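You operate a simulated robot arm through the tools that you are given. There is no shell and no other tool. Be economical: measure what you need, move in short steps, check, and stop when the job is done.

You are at the controls of a simulated robot arm. One attempt, no reset.

JOB
Move the riveted buckle to the buckle tray and brush away the metal dust beside the riveter.
Fine: brush back in its place, slide pushed in.

The check looks at the end state, three seconds after you hand in, the way a careful person would. Anything else that was tipped, shoved, dropped, spilled or broken makes it a failure.

ROBOT AND FRAMES
A 6-joint arm with a two-finger parallel gripper, fixed in place. Base frame: the origin is at the foot of the arm, x ahead of it, y to its left, z up; the work surface is at about z = 78. Lengths are in cm, angles in degrees, forces in N, time in s.
With the tool pointing down near the work surface it reaches from about 24 to 64 cm from the base axis. Its first joint turns from -66.0 to 66.0 degrees. Payload 2.7 kg.
Tool frame: the origin (TCP) lies between the finger pads and is the grasp point; the fingertips stand 2.3 cm ahead of it; z points along the fingers, y is the line along which they close. The gripper opens to 9.4 cm. The fingers are 3.8 cm wide and 1 cm thick; the gripper's body (5.4 by 9.6 cm) begins 3.9 cm behind the TCP.
Orientation is that of the tool frame in the base frame, as [roll, pitch, yaw] about the fixed x, y, z axes, in that order (R = Rz(yaw) Ry(pitch) Rx(roll)). With the fingers straight down and closing along the base's y, the tool's x points along the base's -x, its y along +y and its z along -z.

CONTROLS
- The arm moves only by the tool apply_moves. Its argument "deltas" is a list of rows, each a list of 3 entries, a list of its own where there are three numbers: the shift along the tool's x, y, z in cm, then the turn, a rotation vector about the tool's x, y, z in degrees, then the gripper command, from -1 (fully open) to 1 (shut), values between in proportion. In form: [[[tx, ty, tz], [wx, wy, wz], grip], ...]. A call has 1 to 10 rows; each row shifts and turns the commanded pose from where the row before left it, along the tool's axes as they then stand. A row lasts 0.2 s, in which the tool goes at most 5 cm and 8.6 degrees; a call with a longer step from one row to the next is refused whole, and so is a gripper value outside its range. Where a pose cannot be reached the arm comes as near as it can. A force on the tool above 40 N (or 10 N above the force at the start of the call, whichever is more), or a blocked arm, ends the call early, and 0.2 s more pass. The fingers move at their own pace (about 4.5 cm/s each) and stop on an object; they squeeze with about 40 N. The grip force told is the motor's: it shows also when the fingers shut on nothing. Time passes only in rows, and 0.2 s behind the last, so rows that do not move let the fingers close. The reply holds the time, the measured pose of the TCP, the force on the tool along the base axes, the opening and the grip force, in the units named above and with some noise.
- Cameras (640 x 400 px; columns grow to the right, rows downward): "scene" is fixed at [6.77, -42.12, 140.96]; the picture's right is [0.86, -0.51, 0.00], its down [-0.27, -0.44, -0.86] and it looks along [0.44, 0.73, -0.52] (base axes); focal length 316 px, centre (320, 200). "wrist" rides on the gripper at [-3.9, 0, -4.4] in the tool frame; the picture's right is [0.00, -1.00, 0.00], its down [0.97, 0.00, -0.24] and it looks along [0.24, 0.00, 0.97] (tool axes); focal length 218 px, centre (320, 200). There is no depth. A picture from a camera that has moved, and an enlarged one, comes with that camera's place and axes in the base frame and with its lens.
- grab_frame(camera): a new picture of that camera. It takes no simulated time.
- close_up(camera, box): a new picture of the part [left, top, right, bottom] of that camera's present view, enlarged. It takes no simulated time.
- hand_in(): hands the job in; it is judged then, once.

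Work in short steps. Places have to be worked out from the pictures, the camera data and where the tool is seen: move nearer, look again, correct. Check each grasp and each placing, and mend what went wrong. You have 120 turns and 84 pictures in all, those below and enlarged ones among them. Open the gripper and draw the arm clear of the work before you hand the job in, unless the task says otherwise; then end with one line.

The tools are called after "Call:" as name(argument=value, ...) on one line, values as JSON. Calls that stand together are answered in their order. apply_moves: Moves the arm, as the interface text tells. Its arguments: {"type":"object","properties":{"deltas":{"type":"array","items":{"type":"array"}}},"required":["deltas"]} The other tools are called the same way: grab_frame (camera) takes a picture; close_up (camera, box) takes an enlarged picture of a part of a camera's view; hand_in () hands the job in.

At the start:

```text
clock: 0.0
ee_pos: [43.11, 20.16, 113.33]
tool_rot: [179.9, 0.1, -180.0]
ft_force: [0.1, -0.5, -0.3]
width: 9.37
gripper_force: 0.1
```

scene: 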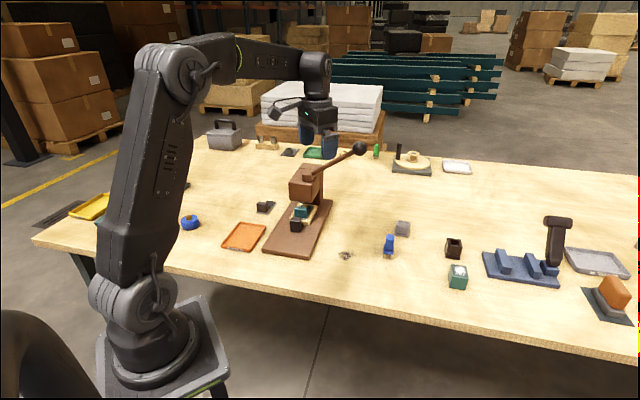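
wrist: 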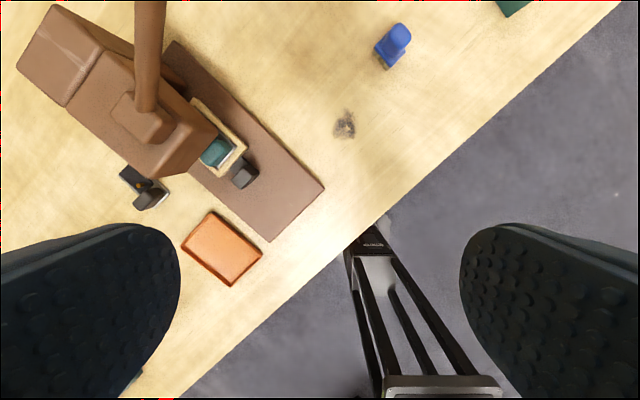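

I begin by enlarging the scene picture around the riveter and the right side of the table to identify items.

Call:
close_up(camera="scene", box=[160, 120, 400, 270])

Call:
close_up(camera="scene", box=[370, 130, 640, 330])

Call:
close_up(camera="wrist", box=[100, 70, 340, 290])

```text
2.67 times, centred on (280, 195) of scene
camera zoom: at [6.77, -42.12, 140.96], right [0.86, -0.51, 0.0], down [-0.27, -0.44, -0.86], along [0.44, 0.73, -0.52], focal length 844 px, centre (427, 213)
```

zoom: 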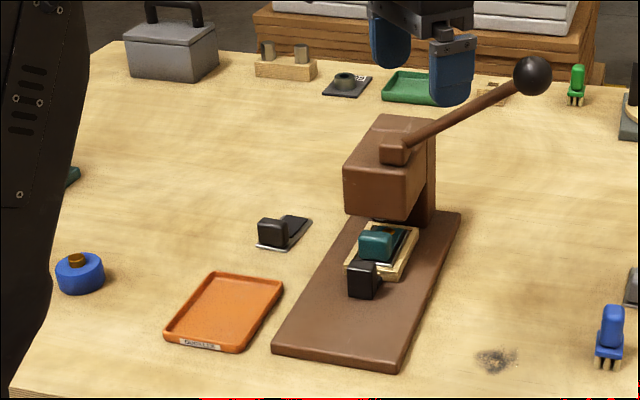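

```text
2.00 times, centred on (505, 230) of scene
camera zoom: at [6.77, -42.12, 140.96], right [0.86, -0.51, 0.0], down [-0.27, -0.44, -0.86], along [0.44, 0.73, -0.52], focal length 633 px, centre (-50, 140)
```

zoom: 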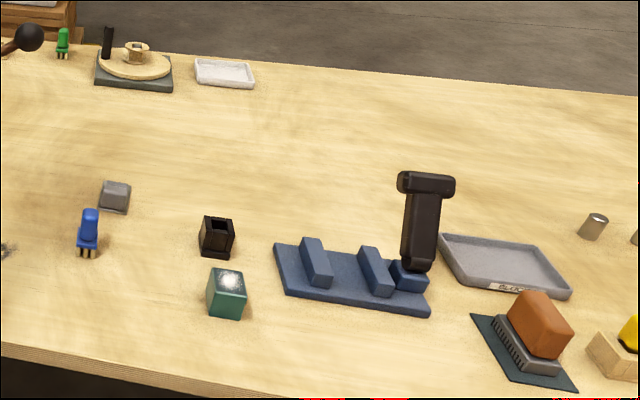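

```text
1.82 times, centred on (220, 180) of wrist
camera zoom: at [47.0, 20.1, 117.76], right [0.0, -1.0, 0.0], down [-0.97, 0.0, 0.24], along [-0.24, 0.0, -0.97], focal length 397 px, centre (502, 236)
```

zoom: 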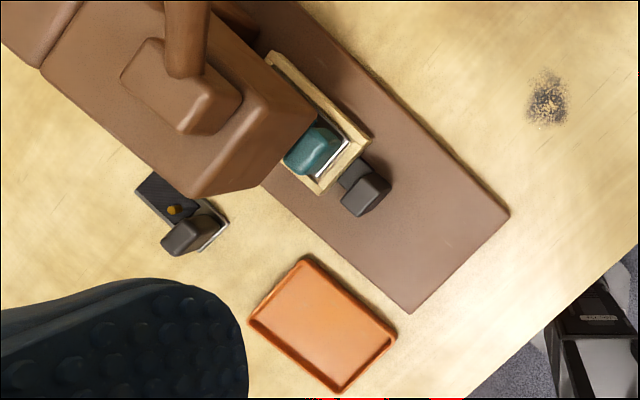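

I read the labels on the trays and look closer at the brush-like items and the slide.

Call:
close_up(camera="scene", box=[215, 215, 275, 255])

Call:
close_up(camera="scene", box=[560, 240, 640, 325])

Call:
close_up(camera="scene", box=[270, 170, 350, 260])

```text
10.00 times, centred on (245, 235) of scene
camera zoom: at [6.77, -42.12, 140.96], right [0.86, -0.51, 0.0], down [-0.27, -0.44, -0.86], along [0.44, 0.73, -0.52], focal length 3164 px, centre (1070, -150)
```

zoom: 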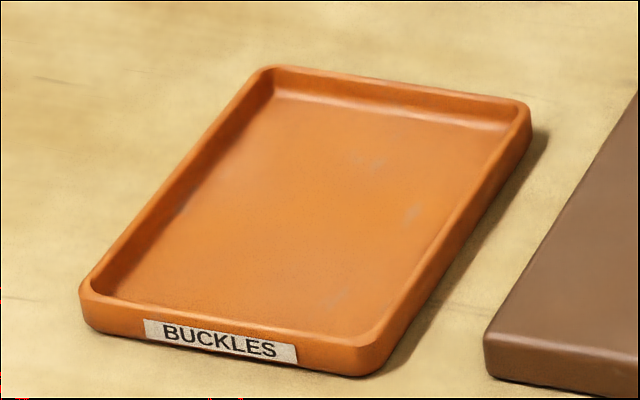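

```text
4.71 times, centred on (600, 282) of scene
camera zoom: at [6.77, -42.12, 140.96], right [0.86, -0.51, 0.0], down [-0.27, -0.44, -0.86], along [0.44, 0.73, -0.52], focal length 1489 px, centre (-998, -188)
```

zoom: 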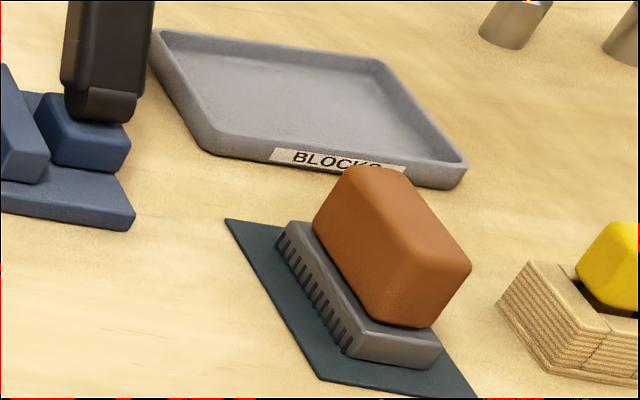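

```text
4.44 times, centred on (310, 215) of scene
camera zoom: at [6.77, -42.12, 140.96], right [0.86, -0.51, 0.0], down [-0.27, -0.44, -0.86], along [0.44, 0.73, -0.52], focal length 1406 px, centre (364, 133)
```

zoom: 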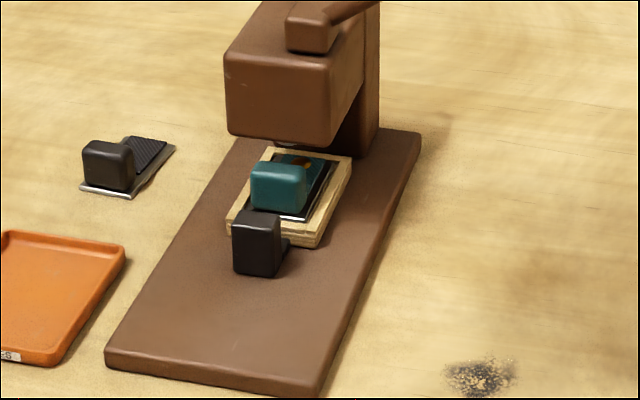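

The dust sits near (50.5, 15.5), and most of the distant items are beyond reach. I zoom in on the small blue pronged item near (62, 10), the item left of the riveter and the rest of the reachable region.

Call:
close_up(camera="scene", box=[365, 215, 425, 265])

Call:
close_up(camera="wrist", box=[310, 0, 430, 150])

Call:
close_up(camera="wrist", box=[110, 90, 280, 230])

Call:
close_up(camera="scene", box=[20, 130, 260, 260])

```text
8.00 times, centred on (395, 240) of scene
camera zoom: at [6.77, -42.12, 140.96], right [0.86, -0.51, 0.0], down [-0.27, -0.44, -0.86], along [0.44, 0.73, -0.52], focal length 2531 px, centre (-280, -120)
```

zoom: 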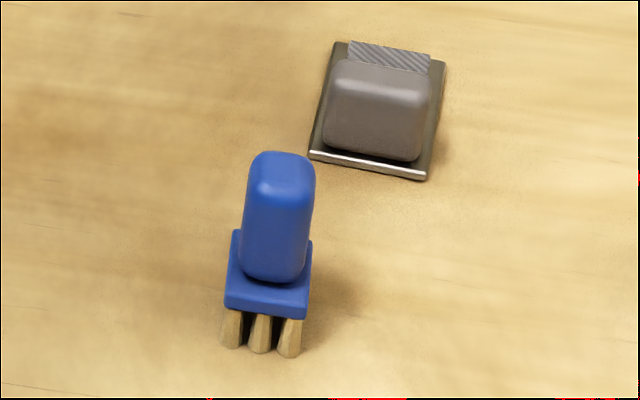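

```text
2.67 times, centred on (370, 75) of wrist
camera zoom: at [47.0, 20.1, 117.76], right [0.0, -1.0, 0.0], down [-0.97, 0.0, 0.24], along [-0.24, 0.0, -0.97], focal length 582 px, centre (187, 533)
```

zoom: 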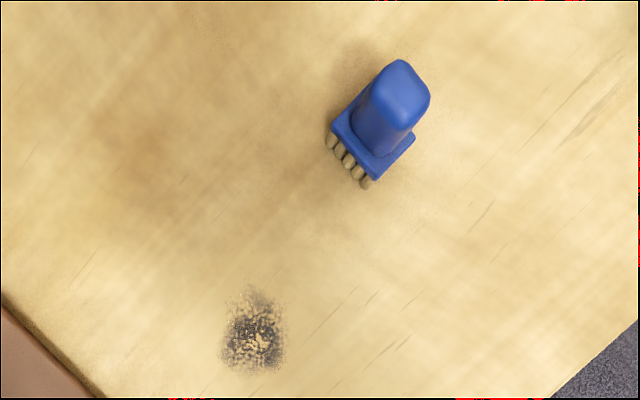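

```text
2.86 times, centred on (195, 160) of wrist
camera zoom: at [47.0, 20.1, 117.76], right [0.0, -1.0, 0.0], down [-0.97, 0.0, 0.24], along [-0.24, 0.0, -0.97], focal length 624 px, centre (677, 314)
```

zoom: 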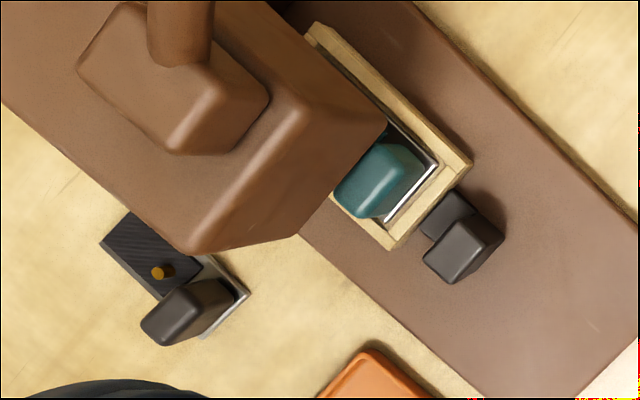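

```text
2.67 times, centred on (140, 195) of scene
camera zoom: at [6.77, -42.12, 140.96], right [0.86, -0.51, 0.0], down [-0.27, -0.44, -0.86], along [0.44, 0.73, -0.52], focal length 844 px, centre (800, 213)
```

zoom: 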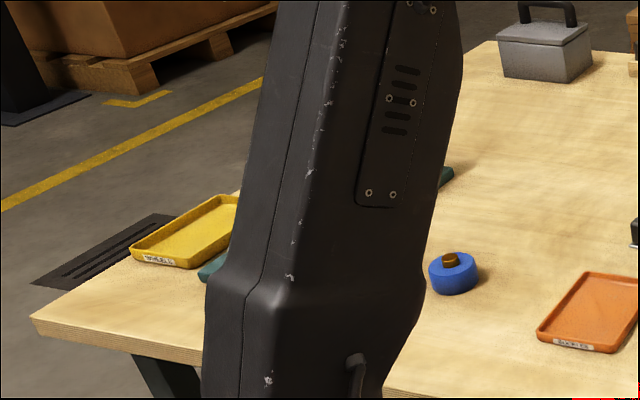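

The teal-tabbed buckle lies in the wooden slide, partly under the head; the black buckle has an unpressed rivet. So I plan to pull the slide by its black knob, outward along about (-0.69,-0.73). First I turn the tool to the riveter's axis and move in front of the slide to look.

Call:
apply_moves(deltas=[[[0, 0, 0], [0, 0, -7.77], -1], [[0, 0, 0], [0, 0, -7.77], -1], [[0, 0, 0], [0, 0, -7.77], -1], [[0, 0, 0], [0, 0, -7.77], -1], [[0, 0, 0], [0, 0, -7.77], -1], [[0, 0, 0], [0, 0, -7.77], -1], [[1.1, 2.8, 4], [0, 0, 0], -1], [[1.1, 2.8, 4], [0, 0, 0], -1], [[1.2, 2.8, 4], [0, 0, 0], -1]])

Call:
grab_frame(camera="wrist")

Call:
grab_frame(camera="scene")

```text
refused: row 9 steps farther than a row can; nothing moved
```

```text
71 pictures are left
camera wrist: at [47.0, 20.1, 117.76], right [0.0, -1.0, 0.0], down [-0.97, 0.0, 0.24], along [-0.24, 0.0, -0.97], focal length 218 px, centre (320, 200)
```

wrist: 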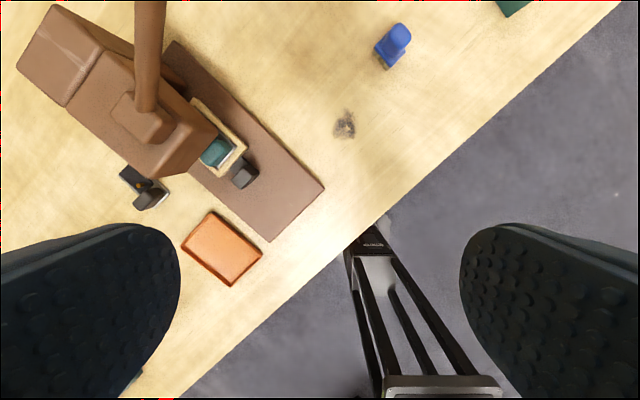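

```text
70 pictures are left
```

scene: 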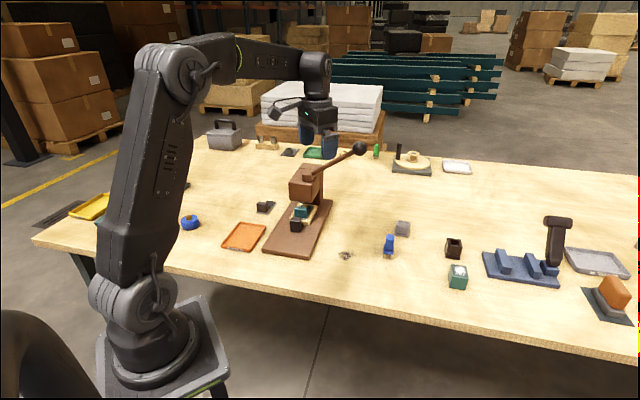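

The last row was just over 5 cm, so nothing moved; I resend with smaller steps.

Call:
apply_moves(deltas=[[[0, 0, 0], [0, 0, -7.77], -1], [[0, 0, 0], [0, 0, -7.77], -1], [[0, 0, 0], [0, 0, -7.77], -1], [[0, 0, 0], [0, 0, -7.77], -1], [[0, 0, 0], [0, 0, -7.77], -1], [[0, 0, 0], [0, 0, -7.77], -1], [[0.9, 2.1, 3.3], [0, 0, 0], -1], [[0.9, 2.1, 3.3], [0, 0, 0], -1], [[0.9, 2.1, 3.3], [0, 0, 0], -1], [[0.8, 2.1, 3.3], [0, 0, 0], -1]])

Call:
grab_frame(camera="wrist")

```text
clock: 2.2
ee_pos: [34.71, 23.28, 100.34]
tool_rot: [180.0, 0.1, -133.4]
ft_force: [-0.7, 0.0, 0.2]
width: 9.39
gripper_force: 0.0
```

```text
69 pictures are left
camera wrist: at [37.41, 26.09, 104.72], right [0.73, -0.69, 0.0], down [-0.67, -0.71, 0.24], along [-0.16, -0.17, -0.97], focal length 218 px, centre (320, 200)
```

wrist: 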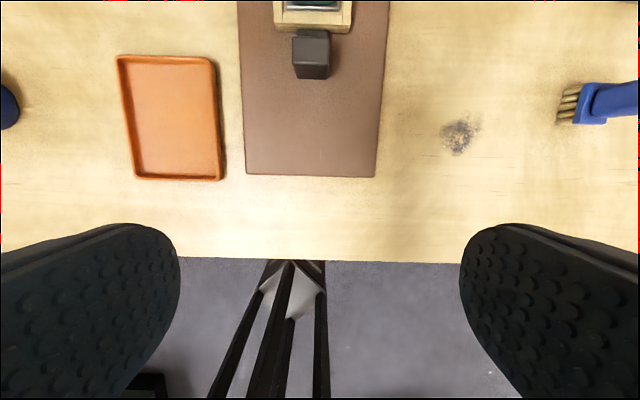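

The alignment is good. Now I tilt the tool about 32° inward to look under the head.

Call:
apply_moves(deltas=[[[0, 0, 0], [0, -8, 0], -1], [[0, 0, 0], [0, -8, 0], -1], [[0, 0, 0], [0, -8, 0], -1], [[0, 0, 0], [0, -8, 0], -1]])

Call:
grab_frame(camera="wrist")

Call:
close_up(camera="wrist", box=[220, 40, 420, 200])

```text
clock: 3.2
ee_pos: [34.68, 23.31, 100.1]
tool_rot: [180.0, 32.3, -133.4]
ft_force: [1.0, 0.0, -0.3]
width: 9.4
gripper_force: 0.0
```

```text
68 pictures are left
camera wrist: at [35.31, 24.0, 106.0], right [0.73, -0.69, 0.0], down [-0.65, -0.69, -0.31], along [0.22, 0.23, -0.95], focal length 218 px, centre (320, 200)
```

wrist: 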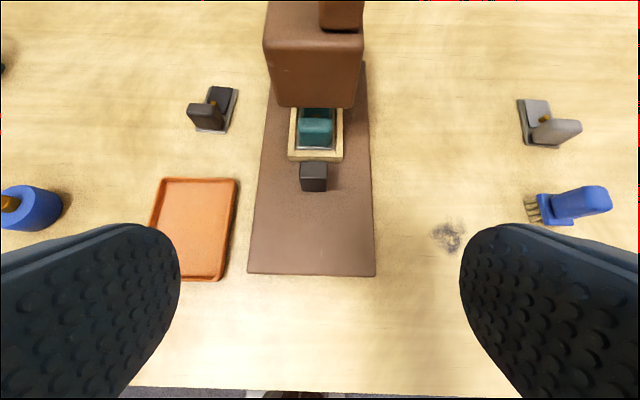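

```text
2.50 times, centred on (320, 120) of wrist
camera zoom: at [35.31, 24.0, 106.0], right [0.73, -0.69, 0.0], down [-0.65, -0.69, -0.31], along [0.22, 0.23, -0.95], focal length 546 px, centre (320, 400)
```

zoom: 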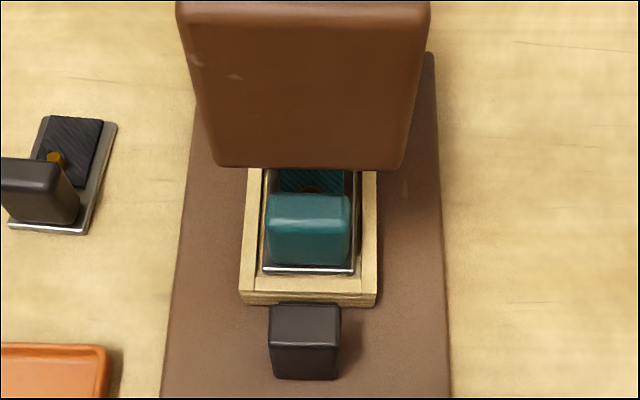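

The two other buckles carry unpressed gold rivets, so the teal one is the finished one. I estimate the knob at about (42, 31.9), top z 84. I approach along the tool axis two thirds of the way and look again.

Call:
apply_moves(deltas=[[[-0.1, 0.2, 4.3], [0, 0, 0], -1], [[-0.1, 0.2, 4.3], [0, 0, 0], -1], [[-0.1, 0.3, 4.3], [0, 0, 0], -1]])

Call:
grab_frame(camera="wrist")

Call:
close_up(camera="scene", box=[250, 130, 390, 270])

```text
clock: 4.0
ee_pos: [39.18, 29.05, 89.33]
tool_rot: [-179.9, 32.1, -133.3]
ft_force: [-0.2, -0.5, 0.5]
width: 9.4
gripper_force: 0.0
```

```text
66 pictures are left
camera wrist: at [39.86, 29.63, 95.17], right [0.73, -0.69, 0.0], down [-0.65, -0.69, -0.31], along [0.22, 0.23, -0.95], focal length 218 px, centre (320, 200)
```

wrist: 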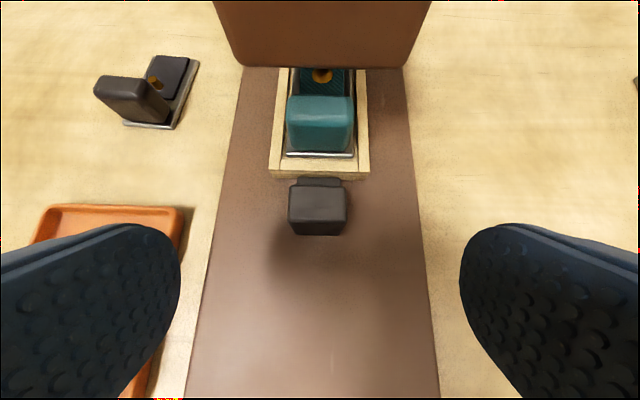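

```text
2.86 times, centred on (320, 200) of scene
camera zoom: at [6.77, -42.12, 140.96], right [0.86, -0.51, 0.0], down [-0.27, -0.44, -0.86], along [0.44, 0.73, -0.52], focal length 904 px, centre (320, 200)
```

zoom: 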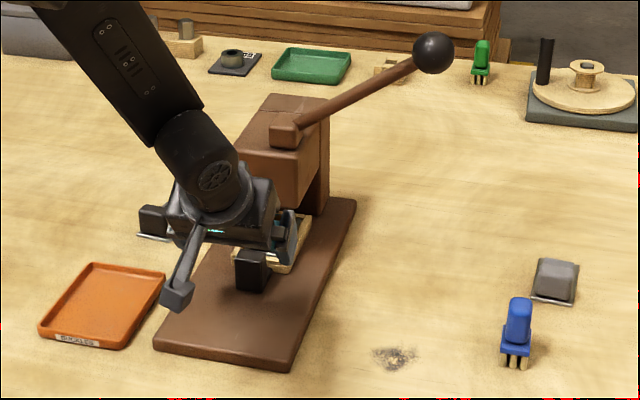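

Triangulated, the knob spans a 51.3–53.2 along the riveter's axis, with its top at z 84.6, and it is laterally centred. I go down and close on it.

Call:
apply_moves(deltas=[[[0.1, 0, 3.2], [0, 0, 0], -1], [[0.1, 0, 3.2], [0, 0, 0], -1], [[0, 0, 0], [0, 0, 0], 0.3], [[0, 0, 0], [0, 0, 0], 1], [[0, 0, 0], [0, 0, 0], 1], [[0, 0, 0], [0, 0, 0], 1], [[0, 0, 0], [0, 0, 0], 1]])

Call:
grab_frame(camera="wrist")

```text
clock: 5.6
ee_pos: [41.21, 31.28, 83.6]
tool_rot: [180.0, 32.0, -133.4]
ft_force: [-3.8, 4.2, -1.1]
width: 3.23
gripper_force: 45.0
```

```text
64 pictures are left
camera wrist: at [41.87, 31.96, 89.53], right [0.73, -0.69, 0.0], down [-0.65, -0.69, -0.31], along [0.21, 0.23, -0.95], focal length 218 px, centre (320, 200)
```

wrist: 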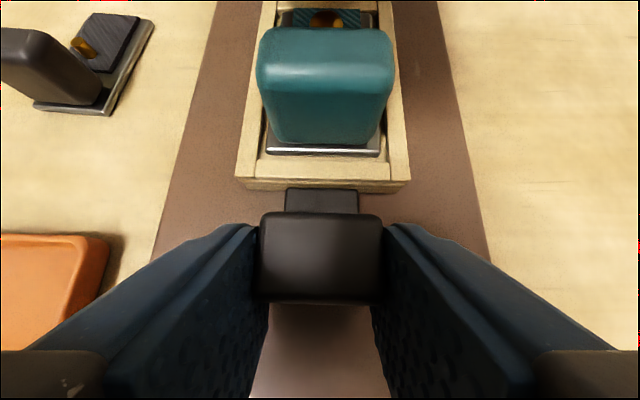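

The knob is held. I pull straight out along the axis, 5 cm in small steps.

Call:
apply_moves(deltas=[[[0.85, 0, -0.53], [0, 0, 0], 1], [[0.85, 0, -0.53], [0, 0, 0], 1], [[0.85, 0, -0.53], [0, 0, 0], 1], [[0.85, 0, -0.53], [0, 0, 0], 1], [[0.85, 0, -0.53], [0, 0, 0], 1], [[0, 0, 0], [0, 0, 0], 1]])

Call:
grab_frame(camera="wrist")

```text
clock: 7.0
ee_pos: [37.58, 27.71, 83.71]
tool_rot: [179.8, 32.1, -133.5]
ft_force: [-12.6, 12.0, -5.0]
width: 3.2
gripper_force: 45.0
```

```text
63 pictures are left
camera wrist: at [38.3, 28.36, 89.54], right [0.73, -0.69, 0.0], down [-0.65, -0.69, -0.31], along [0.21, 0.23, -0.95], focal length 218 px, centre (320, 200)
```

wrist: 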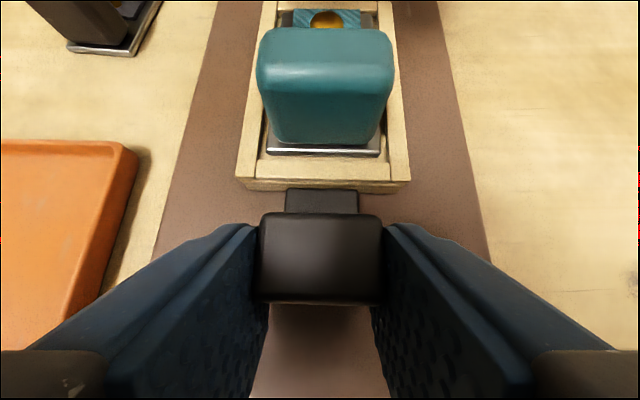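

The slide follows; sideways load shows that its axis is nearer 45°, so I correct and pull a further 3 cm.

Call:
apply_moves(deltas=[[[0.85, 0.22, -0.53], [0, 0, 0], 1], [[0.85, 0.03, -0.53], [0, 0, 0], 1], [[0.85, 0.03, -0.53], [0, 0, 0], 1], [[0, 0, 0], [0, 0, 0], 1]])

Call:
grab_frame(camera="wrist")

Call:
close_up(camera="scene", box=[210, 150, 350, 270])

```text
clock: 8.0
ee_pos: [35.41, 25.52, 83.67]
tool_rot: [-180.0, 31.8, -133.6]
ft_force: [1.9, -2.4, -18.8]
width: 3.21
gripper_force: 45.2
```

```text
62 pictures are left
camera wrist: at [36.17, 26.26, 89.55], right [0.72, -0.69, 0.0], down [-0.66, -0.69, -0.31], along [0.21, 0.22, -0.95], focal length 218 px, centre (320, 200)
```

wrist: 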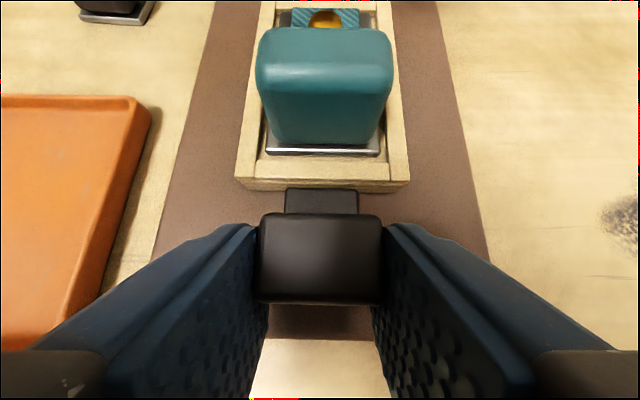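

```text
3.33 times, centred on (280, 210) of scene
camera zoom: at [6.8, -42.11, 140.97], right [0.86, -0.51, 0.0], down [-0.27, -0.44, -0.86], along [0.44, 0.73, -0.52], focal length 1055 px, centre (453, 167)
```

zoom: 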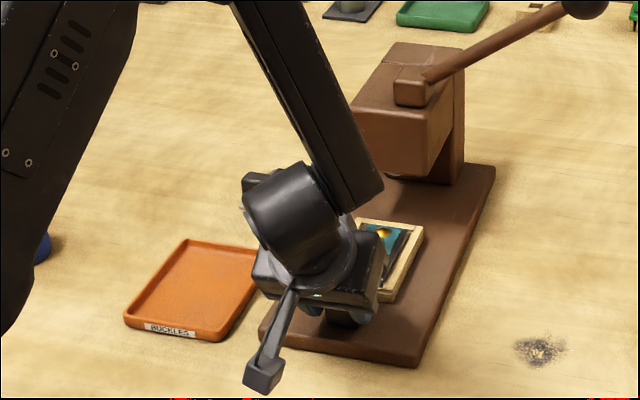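

The slide is fully clear of the head and the rivet is a flat gold dome. I release the knob and back off along the tool axis.

Call:
apply_moves(deltas=[[[0, 0, 0], [0, 0, 0], 0], [[0, 0, 0], [0, 0, 0], -1], [[0, 0, 0], [0, 0, 0], -1], [[0, 0, 0], [0, 0, 0], -1], [[0, 0, -3], [0, 0, 0], -1], [[0, 0, -4], [0, 0, 0], -1], [[0, 0, -4], [0, 0, 0], -1]])

Call:
grab_frame(camera="wrist")

Call:
close_up(camera="wrist", box=[240, 30, 400, 230])

```text
clock: 9.6
ee_pos: [31.68, 21.39, 93.32]
tool_rot: [-179.9, 32.1, -133.2]
ft_force: [0.6, -0.8, 0.7]
width: 9.4
gripper_force: 0.0
```

```text
60 pictures are left
camera wrist: at [32.21, 22.08, 99.02], right [0.73, -0.69, 0.0], down [-0.65, -0.69, -0.31], along [0.22, 0.23, -0.95], focal length 218 px, centre (320, 200)
```

wrist: 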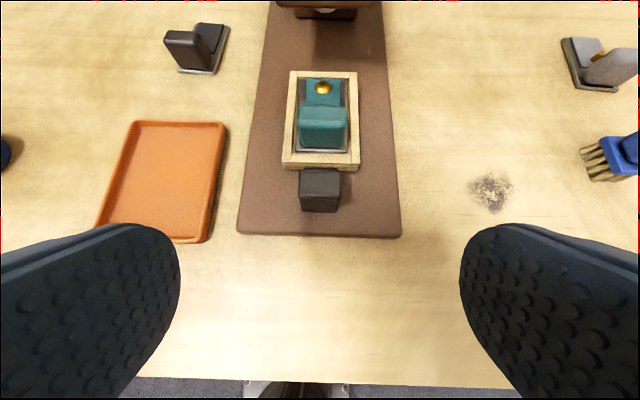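

```text
2.00 times, centred on (320, 130) of wrist
camera zoom: at [32.21, 22.08, 99.02], right [0.73, -0.69, 0.0], down [-0.65, -0.69, -0.31], along [0.22, 0.23, -0.95], focal length 436 px, centre (320, 340)
```

zoom: 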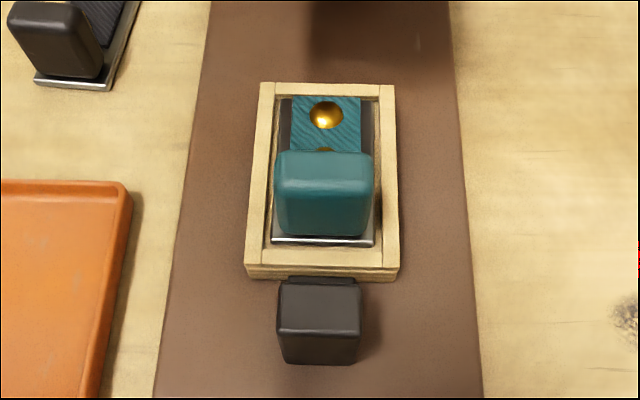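

The tab is about 3.8 cm wide, centred near a=50, b=-8.3, with its top at z 84.8; the frame top is at z 82.2. I reduce the tilt to 15° and hover over the tab.

Call:
apply_moves(deltas=[[[0, 0, 0], [0, 8.5, 0], -1], [[0, 0, 0], [0, 8.5, 0], -1], [[-2.72, 0, 1.84], [0, 0, 0], -1], [[-2.72, 0, 1.84], [0, 0, 0], -1], [[-2.72, 0, 1.84], [0, 0, 0], -1], [[-2.72, 0, 1.84], [0, 0, 0], -1]])

Call:
grab_frame(camera="wrist")

Call:
close_up(camera="scene", box=[230, 130, 370, 270])

```text
clock: 11.0
ee_pos: [40.07, 30.61, 88.83]
tool_rot: [-179.9, 15.1, -133.4]
ft_force: [0.6, -0.4, -0.5]
width: 9.4
gripper_force: 0.0
```

```text
58 pictures are left
camera wrist: at [41.82, 32.49, 94.14], right [0.73, -0.69, 0.0], down [-0.69, -0.73, -0.02], along [0.01, 0.01, -1.0], focal length 218 px, centre (320, 200)
```

wrist: 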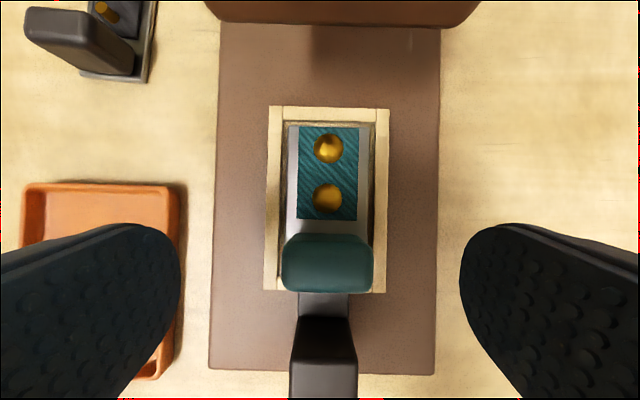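

```text
2.86 times, centred on (300, 200) of scene
camera zoom: at [6.77, -42.12, 140.96], right [0.86, -0.51, 0.0], down [-0.27, -0.44, -0.86], along [0.44, 0.73, -0.52], focal length 904 px, centre (377, 200)
```

zoom: 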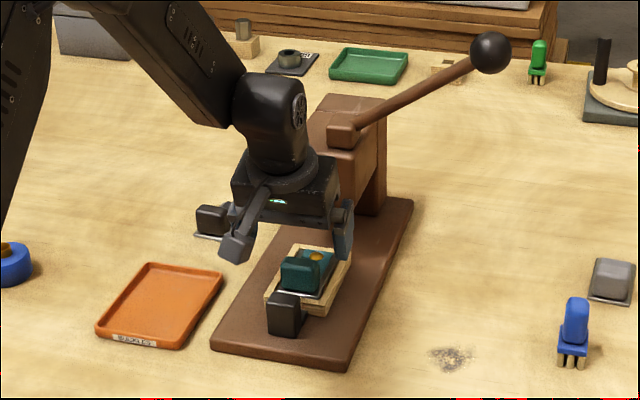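

The tab centre reads a≈50.1, b≈-8.4; I shift 0.3 cm sideways, descend 3.5 cm and close.

Call:
apply_moves(deltas=[[[0.3, -0.28, 1.1], [0, 0, 0], -1], [[0.3, 0, 1.15], [0, 0, 0], -1], [[0.3, 0, 1.15], [0, 0, 0], -1], [[0, 0, 0], [0, 0, 0], 0.2], [[0, 0, 0], [0, 0, 0], 1], [[0, 0, 0], [0, 0, 0], 1], [[0, 0, 0], [0, 0, 0], 1], [[0, 0, 0], [0, 0, 0], 1]])

Call:
grab_frame(camera="wrist")

```text
clock: 12.8
ee_pos: [40.12, 30.45, 85.25]
tool_rot: [-180.0, 15.0, -133.4]
ft_force: [-0.3, 0.0, 0.3]
width: 3.96
gripper_force: 39.7
```

```text
56 pictures are left
camera wrist: at [42.0, 32.27, 90.66], right [0.73, -0.69, 0.0], down [-0.69, -0.73, -0.02], along [0.01, 0.01, -1.0], focal length 218 px, centre (320, 200)
```

wrist: 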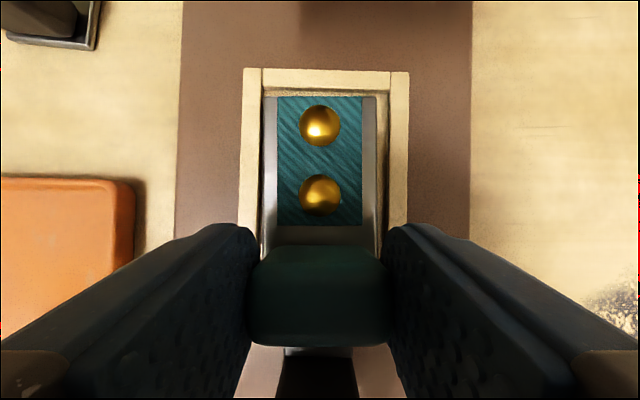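

The tab is gripped (3.96 cm). I lift 6 cm straight up and check.

Call:
apply_moves(deltas=[[[-0.26, 0, -0.97], [0, 0, 0], 1], [[-0.26, 0, -0.97], [0, 0, 0], 1], [[-0.52, 0, -1.93], [0, 0, 0], 1], [[-0.52, 0, -1.93], [0, 0, 0], 1]])

Call:
grab_frame(camera="wrist")

Call:
close_up(camera="scene", box=[210, 130, 370, 270])

```text
clock: 13.8
ee_pos: [40.23, 30.13, 91.32]
tool_rot: [-180.0, 15.0, -133.4]
ft_force: [-0.1, 0.4, -0.6]
width: 3.95
gripper_force: 40.4
```

```text
55 pictures are left
camera wrist: at [42.05, 32.07, 96.64], right [0.73, -0.69, 0.0], down [-0.69, -0.73, -0.02], along [0.01, 0.01, -1.0], focal length 218 px, centre (320, 200)
```

wrist: 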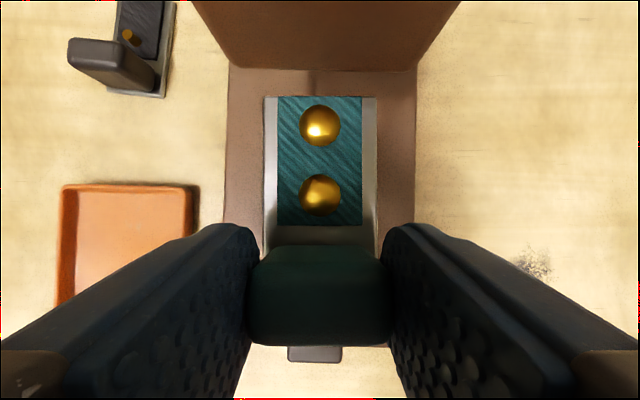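

```text
2.86 times, centred on (290, 200) of scene
camera zoom: at [6.77, -42.12, 140.96], right [0.86, -0.51, 0.0], down [-0.27, -0.44, -0.86], along [0.44, 0.73, -0.52], focal length 904 px, centre (406, 200)
```

zoom: 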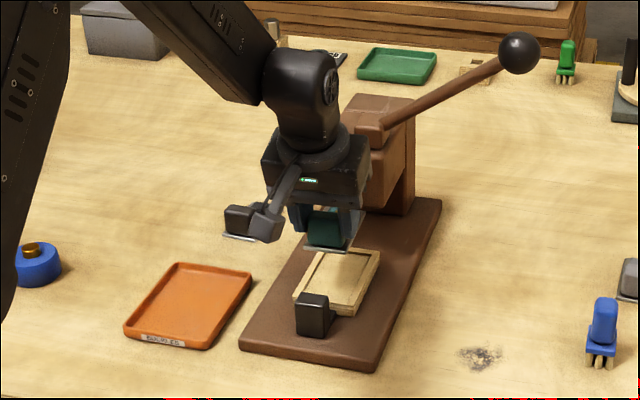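

The buckle hangs level. I carry it sideways to the tray, centred near a=47.1, b=6.5 by my estimate, and look again there.

Call:
apply_moves(deltas=[[[1.04, 3.0, -0.28], [0, 0, 0], 1], [[1.04, 3.0, -0.28], [0, 0, 0], 1], [[1.04, 3.0, -0.28], [0, 0, 0], 1], [[1.04, 3.0, -0.28], [0, 0, 0], 1], [[1.04, 3.0, -0.28], [0, 0, 0], 1]])

Call:
grab_frame(camera="wrist")

Call:
close_up(camera="scene", box=[190, 160, 310, 265])

```text
clock: 15.0
ee_pos: [25.55, 36.82, 91.34]
tool_rot: [-180.0, 14.9, -133.4]
ft_force: [-0.7, 0.1, -1.3]
width: 3.96
gripper_force: 39.8
```

```text
53 pictures are left
camera wrist: at [27.44, 38.61, 96.6], right [0.73, -0.69, 0.0], down [-0.69, -0.73, -0.02], along [0.01, 0.01, -1.0], focal length 218 px, centre (320, 200)
```

wrist: 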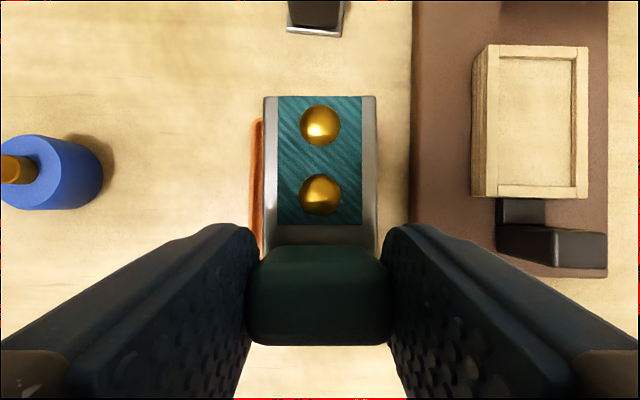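

```text
3.81 times, centred on (250, 212) of scene
camera zoom: at [6.77, -42.12, 140.96], right [0.86, -0.51, 0.0], down [-0.27, -0.44, -0.86], along [0.44, 0.73, -0.52], focal length 1205 px, centre (587, 152)
```

zoom: 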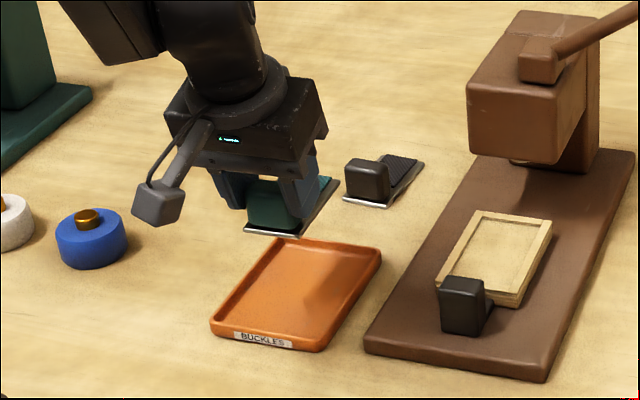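

The buckle is centred over the tray by my estimate (rim b 1.9–11.6, a 40.5–53). I lower 6.6 cm, then will feel for the floor in fine steps.

Call:
apply_moves(deltas=[[[0.52, 0, 1.93], [0, 0, 0], 1], [[0.52, 0, 1.93], [0, 0, 0], 1], [[0.52, 0, 1.93], [0, 0, 0], 1], [[0.16, 0, 0.58], [0, 0, 0], 1]])

Call:
grab_frame(camera="wrist")

Call:
close_up(camera="scene", box=[200, 180, 290, 260])

```text
clock: 16.0
ee_pos: [25.67, 36.75, 84.68]
tool_rot: [179.9, 15.1, -133.4]
ft_force: [-0.1, 1.0, -0.4]
width: 3.91
gripper_force: 40.4
```

```text
51 pictures are left
camera wrist: at [27.52, 38.6, 90.09], right [0.73, -0.69, 0.0], down [-0.69, -0.73, -0.02], along [0.01, 0.01, -1.0], focal length 218 px, centre (320, 200)
```

wrist: 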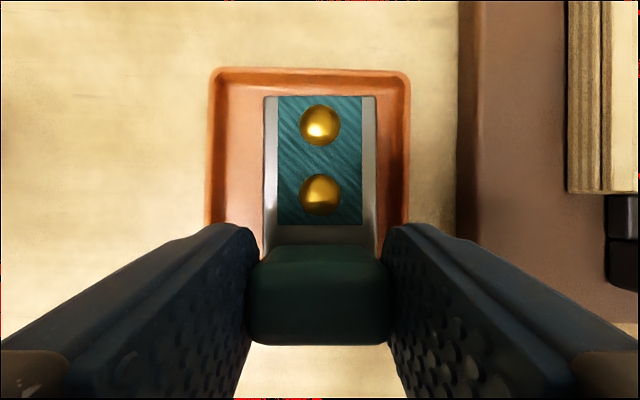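

```text
5.00 times, centred on (245, 220) of scene
camera zoom: at [6.77, -42.12, 140.96], right [0.86, -0.51, 0.0], down [-0.27, -0.44, -0.86], along [0.44, 0.73, -0.52], focal length 1582 px, centre (695, 100)
```

zoom: 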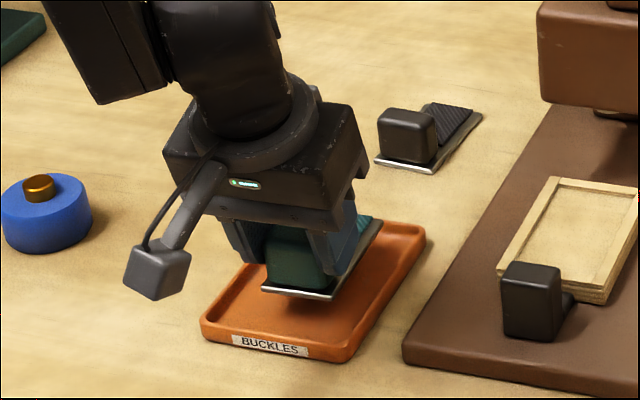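

The buckle is inside the rim with a 0.5 cm lateral offset; I nudge it to the middle and lower gently until contact.

Call:
apply_moves(deltas=[[[0.08, 0.45, 0.29], [0, 0, 0], 1], [[0.08, 0, 0.29], [0, 0, 0], 1], [[0.08, 0, 0.29], [0, 0, 0], 1], [[0.05, 0, 0.2], [0, 0, 0], 1]])

Call:
close_up(camera="scene", box=[210, 190, 290, 260])

```text
clock: 17.0
ee_pos: [25.33, 36.89, 83.61]
tool_rot: [180.0, 15.0, -133.4]
ft_force: [0.2, -0.2, -0.9]
width: 3.93
gripper_force: 39.8
```

```text
5.71 times, centred on (250, 225) of scene
camera zoom: at [6.77, -42.12, 140.96], right [0.86, -0.51, 0.0], down [-0.27, -0.44, -0.86], along [0.44, 0.73, -0.52], focal length 1808 px, centre (720, 57)
```

zoom: 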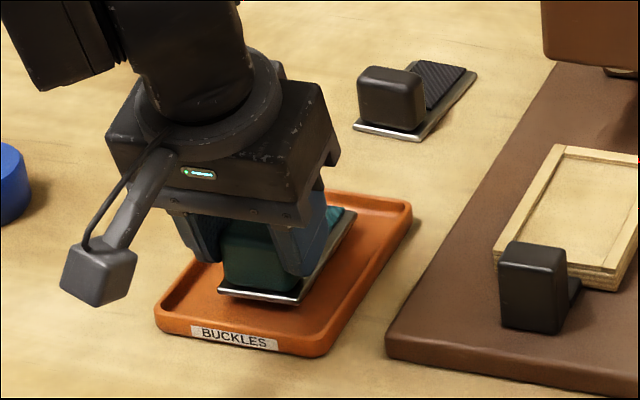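

Still a slight gap above the floor; I continue down in 0.2 cm steps.

Call:
apply_moves(deltas=[[[0.05, 0, 0.19], [0, 0, 0], 1], [[0.05, 0, 0.19], [0, 0, 0], 1], [[0.05, 0, 0.19], [0, 0, 0], 1]])

Call:
close_up(camera="scene", box=[210, 190, 290, 260])

```text
clock: 17.8
ee_pos: [25.27, 36.94, 82.96]
tool_rot: [-179.9, 15.0, -133.4]
ft_force: [0.3, -0.1, -0.9]
width: 3.94
gripper_force: 40.3
```

```text
5.71 times, centred on (250, 225) of scene
camera zoom: at [6.77, -42.12, 140.96], right [0.86, -0.51, 0.0], down [-0.27, -0.44, -0.86], along [0.44, 0.73, -0.52], focal length 1808 px, centre (720, 57)
```

zoom: 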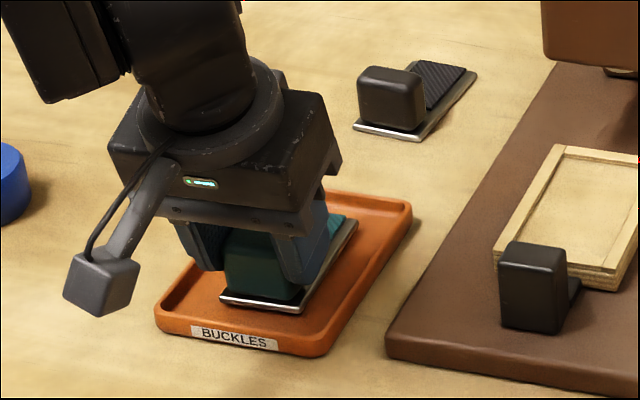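

Nearly down, no contact force yet; a few more fine steps.

Call:
apply_moves(deltas=[[[0.04, 0, 0.15], [0, 0, 0], 1], [[0.04, 0, 0.15], [0, 0, 0], 1]])

Call:
apply_moves(deltas=[[[0.03, 0, 0.12], [0, 0, 0], 1]])

Call:
apply_moves(deltas=[[[0.03, 0, 0.12], [0, 0, 0], 1]])

```text
clock: 18.4
ee_pos: [25.24, 36.98, 82.69]
tool_rot: [179.9, 15.1, -133.4]
ft_force: [0.0, -0.7, -0.6]
width: 3.94
gripper_force: 39.9
```

```text
clock: 18.8
ee_pos: [25.4, 36.95, 82.62]
tool_rot: [-180.0, 15.1, -133.4]
ft_force: [-0.8, -1.6, 6.4]
width: 3.95
gripper_force: 40.4
```

```text
clock: 19.2
ee_pos: [25.44, 36.99, 82.61]
tool_rot: [179.9, 15.2, -133.4]
ft_force: [-5.3, -8.4, 27.4]
width: 3.96
gripper_force: 39.7
```

Contact was felt at z 82.6. I ease the push, open moderately (fingers stay inside the rim), then retreat upward.

Call:
apply_moves(deltas=[[[-0.04, 0, -0.15], [0, 0, 0], 1], [[0, 0, 0], [0, 0, 0], 0.0], [[0, 0, 0], [0, 0, 0], -0.25], [[0, 0, 0], [0, 0, 0], -0.25], [[-0.2, 0, -1], [0, 0, 0], -0.25], [[-0.5, 0, -2], [0, 0, 0], -0.25], [[-0.8, 0, -3], [0, 0, 0], -0.5], [[-0.8, 0, -3], [0, 0, 0], -1], [[-0.8, 0, -3], [0, 0, 0], -1]])

Call:
grab_frame(camera="wrist")

```text
clock: 21.2
ee_pos: [25.13, 36.87, 94.85]
tool_rot: [-180.0, 15.0, -133.3]
ft_force: [-0.3, -0.1, 0.1]
width: 9.4
gripper_force: 0.2
```

```text
47 pictures are left
camera wrist: at [26.99, 38.72, 100.19], right [0.73, -0.69, 0.0], down [-0.69, -0.73, -0.02], along [0.01, 0.01, -1.0], focal length 218 px, centre (320, 200)
```

wrist: 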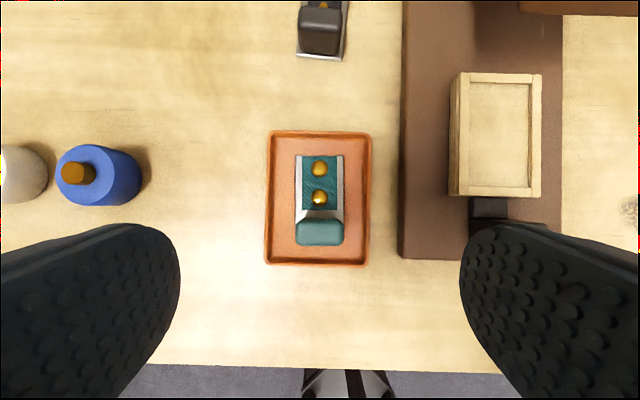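

The buckle sits well inside the tray. Now I return to the pose in front of the slide knob, retracing the earlier retreat pose.

Call:
apply_moves(deltas=[[[0, 0, 0], [0, -8.5, 0], -1], [[0, 0, 0], [0, -8.5, 0], -1], [[1.3, -3.08, -0.46], [0, 0, 0], -1], [[1.3, -3.08, -0.46], [0, 0, 0], -1], [[1.3, -3.08, -0.46], [0, 0, 0], -1], [[1.3, -3.08, -0.46], [0, 0, 0], -1], [[1.3, -3.08, -0.46], [0, 0, 0], -1]])

Call:
grab_frame(camera="wrist")

```text
clock: 22.8
ee_pos: [23.75, 32.78, 93.41]
tool_rot: [-179.5, 31.8, -133.3]
ft_force: [-0.8, 0.0, 0.6]
width: 9.4
gripper_force: 0.0
out of reach, approached as far as the arm can: row 2, 3, 4, 5, 6, 7
```

```text
46 pictures are left
camera wrist: at [24.37, 33.62, 99.24], right [0.72, -0.69, 0.01], down [-0.65, -0.69, -0.31], along [0.22, 0.22, -0.95], focal length 218 px, centre (320, 200)
```

wrist: 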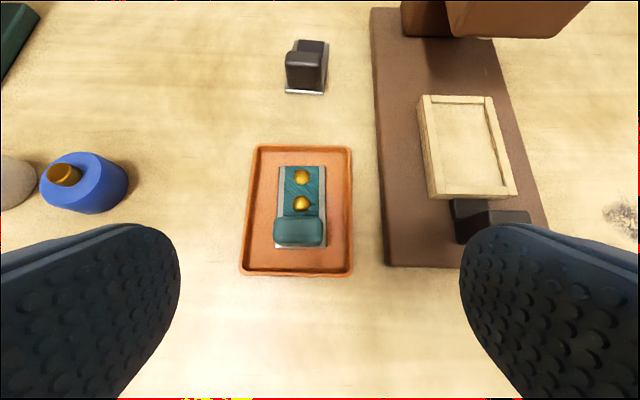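

The path was out of reach near the base. I send an idle row to see where the arm settles.

Call:
apply_moves(deltas=[[[0, 0, 0], [0, 0, 0], -1]])

```text
clock: 23.2
ee_pos: [23.79, 32.94, 93.35]
tool_rot: [-179.5, 31.9, -133.4]
ft_force: [-1.0, -0.3, -0.2]
width: 9.4
gripper_force: 0.1
```

It holds there. I go around: first inward and sideways, then back out in front of the knob.

Call:
apply_moves(deltas=[[[-2.5, 0, 1.6], [0, 0, 0], -1], [[-1, -2.74, 0.6], [0, 0, 0], -1], [[0, -2.74, 0], [0, 0, 0], -1], [[0, -2.74, 0], [0, 0, 0], -1], [[0.5, -2.74, -0.3], [0, 0, 0], -1], [[1.5, -2.74, -0.95], [0, 0, 0], -1], [[2, 0, -1.25], [0, 0, 0], -1], [[2, 0, -1.25], [0, 0, 0], -1]])

Call:
grab_frame(camera="wrist")

```text
clock: 25.0
ee_pos: [21.96, 32.65, 93.01]
tool_rot: [-179.9, 32.1, -133.5]
ft_force: [-0.4, -0.3, 0.8]
width: 9.39
gripper_force: 0.0
out of reach, approached as far as the arm can: row 2, 3, 4, 5, 6, 7
```

```text
45 pictures are left
camera wrist: at [22.54, 33.27, 98.83], right [0.73, -0.69, 0.0], down [-0.65, -0.69, -0.31], along [0.21, 0.23, -0.95], focal length 218 px, centre (320, 200)
```

wrist: 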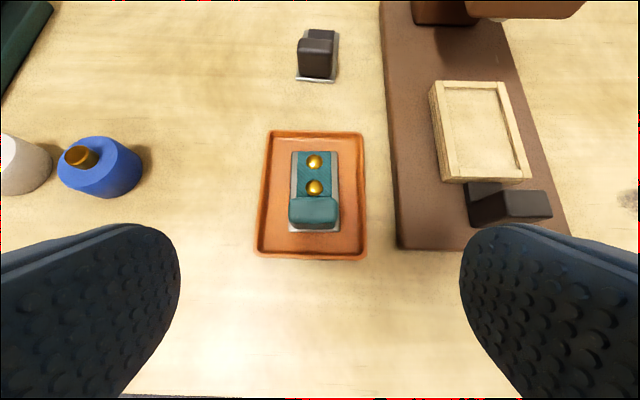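

The sideways motion stalls in this tilted configuration. I undo the tilt to the 15° that worked earlier and step sideways one small piece to test.

Call:
apply_moves(deltas=[[[0, 0, 0], [0, 8.5, 0], -1], [[0, 0, 0], [0, 8.5, 0], -1], [[-1, 0, 0], [0, 0, 0], -1], [[-1, 0, 0], [0, 0, 0], -1]])

```text
clock: 26.0
ee_pos: [23.32, 34.41, 94.1]
tool_rot: [-179.6, 27.4, -133.4]
ft_force: [-0.7, 0.3, 0.4]
width: 9.37
gripper_force: 0.0
out of reach, approached as far as the arm can: row 1, 2
```

Call:
apply_moves(deltas=[[[-1, 0, 0], [0, 8, 0], -1], [[-1, 0, 0], [0, 4.5, 0], -1], [[-1, 0, 0], [0, 0, 0], -1]])

```text
clock: 26.8
ee_pos: [24.44, 35.23, 94.8]
tool_rot: [-179.4, 27.2, -133.4]
ft_force: [0.1, -0.5, -0.1]
width: 9.42
gripper_force: 0.2
out of reach, approached as far as the arm can: row 1, 2
```

I back the tool off further inward (+a) and upward without turning, to get away from the limit.

Call:
apply_moves(deltas=[[[-1.5, 0, 0], [0, 0, 0], -1], [[-1.5, 0, 0], [0, 0, 0], -1], [[-1.5, 0, 0], [0, 0, 0], -1], [[0, 0, 0], [0, 0, 0], -1]])

```text
clock: 27.8
ee_pos: [27.03, 38.1, 96.87]
tool_rot: [-179.3, 27.1, -133.5]
ft_force: [-1.1, -0.6, -0.1]
width: 9.4
gripper_force: 0.1
```

Call:
apply_moves(deltas=[[[0, 0, 0], [0, 6, 0], -1], [[0, 0, 0], [0, 6, 0], -1], [[0, 0, 0], [0, 0, 0], -1]])

Call:
grab_frame(camera="scene")

```text
clock: 28.6
ee_pos: [27.25, 38.15, 96.94]
tool_rot: [-179.3, 15.1, -133.5]
ft_force: [0.3, -0.5, 0.0]
width: 9.4
gripper_force: 0.0
```

```text
44 pictures are left
```

scene: 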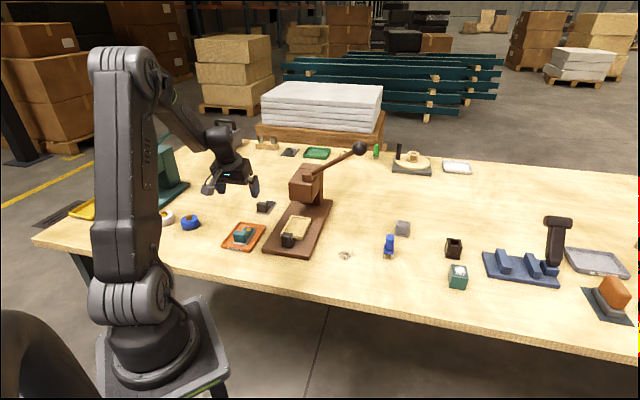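

Tilt is restored. I travel sideways at 15° tilt, then look.

Call:
apply_moves(deltas=[[[0, -3, 0], [0, 0, 0], -1], [[0, -3, 0], [0, 0, 0], -1], [[0, -3, 0], [0, 0, 0], -1], [[0, -3, 0], [0, 0, 0], -1], [[0, -2.7, 0], [0, 0, 0], -1], [[0, 0, 0], [0, -8.5, 0], -1], [[0, 0, 0], [0, -8.5, 0], -1]])

Call:
grab_frame(camera="wrist")

```text
clock: 30.2
ee_pos: [37.97, 27.97, 97.04]
tool_rot: [-179.2, 32.3, -133.4]
ft_force: [-0.7, 0.3, 0.7]
width: 9.39
gripper_force: 0.1
```

```text
43 pictures are left
camera wrist: at [38.51, 28.73, 102.85], right [0.72, -0.69, 0.01], down [-0.65, -0.69, -0.32], along [0.23, 0.22, -0.95], focal length 218 px, centre (320, 200)
```

wrist: 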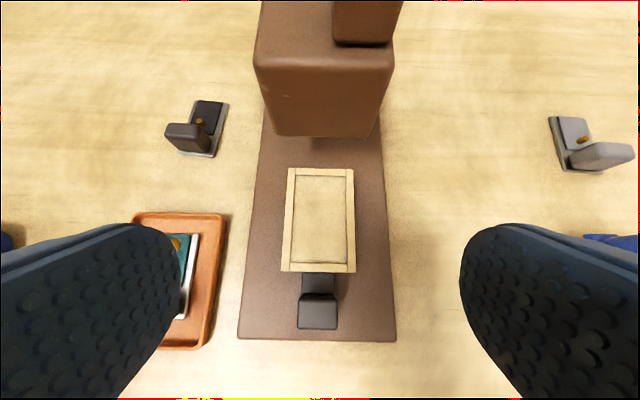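

Back in front of the slide. I move out to the earlier retreat pose and down along the tool axis, stopping short for a check.

Call:
apply_moves(deltas=[[[3.23, 0.02, -0.57], [0, 0, 0], -1], [[3.23, 0.02, -0.57], [0, 0, 0], -1], [[3.23, 0.02, -0.57], [0, 0, 0], -1], [[0, 0, 2.5], [0, 0, 0], -1], [[0, 0, 2.5], [0, 0, 0], -1]])

Call:
grab_frame(camera="wrist")

```text
clock: 31.4
ee_pos: [33.45, 23.29, 89.08]
tool_rot: [-179.4, 32.1, -133.5]
ft_force: [-0.5, -0.3, -0.6]
width: 9.41
gripper_force: 0.0
```

```text
42 pictures are left
camera wrist: at [34.08, 24.05, 94.91], right [0.72, -0.69, 0.01], down [-0.66, -0.69, -0.31], along [0.22, 0.22, -0.95], focal length 218 px, centre (320, 200)
```

wrist: 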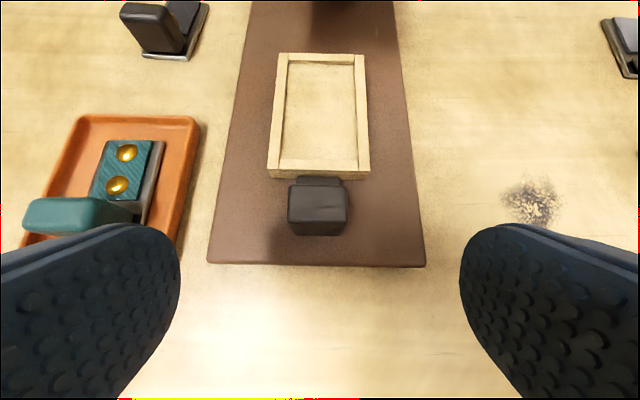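

Knob centred. I descend the rest, close on it, and then check the grip before pushing.

Call:
apply_moves(deltas=[[[0.17, 0.05, 3.08], [0, 0, 0], -1], [[0.17, 0.05, 3.08], [0, 0, 0], -1], [[0, 0, 0], [0, 0, 0], 0.2], [[0, 0, 0], [0, 0, 0], 1], [[0, 0, 0], [0, 0, 0], 1], [[0, 0, 0], [0, 0, 0], 1], [[0, 0, 0], [0, 0, 0], 1]])

Call:
apply_moves(deltas=[[[-0.848, -0.032, 0.53], [0, 0, 0], 1], [[-0.848, -0.032, 0.53], [0, 0, 0], 1], [[-0.848, -0.032, 0.53], [0, 0, 0], 1], [[-0.848, -0.032, 0.53], [0, 0, 0], 1], [[-0.848, -0.032, 0.53], [0, 0, 0], 1], [[-0.848, -0.032, 0.53], [0, 0, 0], 1], [[-0.848, -0.032, 0.53], [0, 0, 0], 1]])

Call:
grab_frame(camera="wrist")

```text
clock: 33.0
ee_pos: [35.55, 25.56, 83.71]
tool_rot: [-179.4, 32.3, -133.5]
ft_force: [-6.5, 7.9, -0.8]
width: 3.18
gripper_force: 45.2
```

```text
clock: 34.6
ee_pos: [40.47, 30.58, 83.71]
tool_rot: [-179.5, 32.2, -133.7]
ft_force: [-9.8, 8.1, 2.7]
width: 3.19
gripper_force: 44.9
```

```text
41 pictures are left
camera wrist: at [41.07, 31.22, 89.55], right [0.72, -0.69, 0.01], down [-0.66, -0.68, -0.31], along [0.22, 0.22, -0.95], focal length 218 px, centre (320, 200)
```

wrist: 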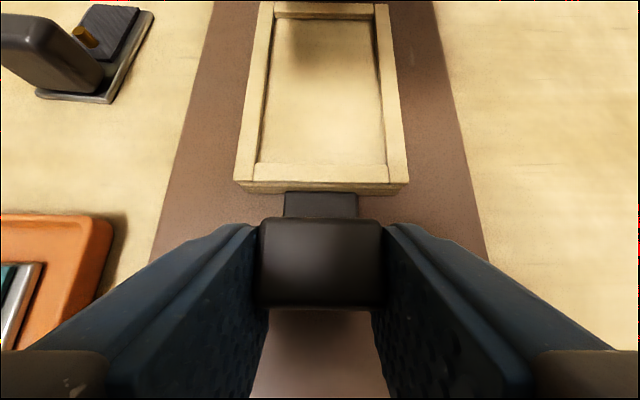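

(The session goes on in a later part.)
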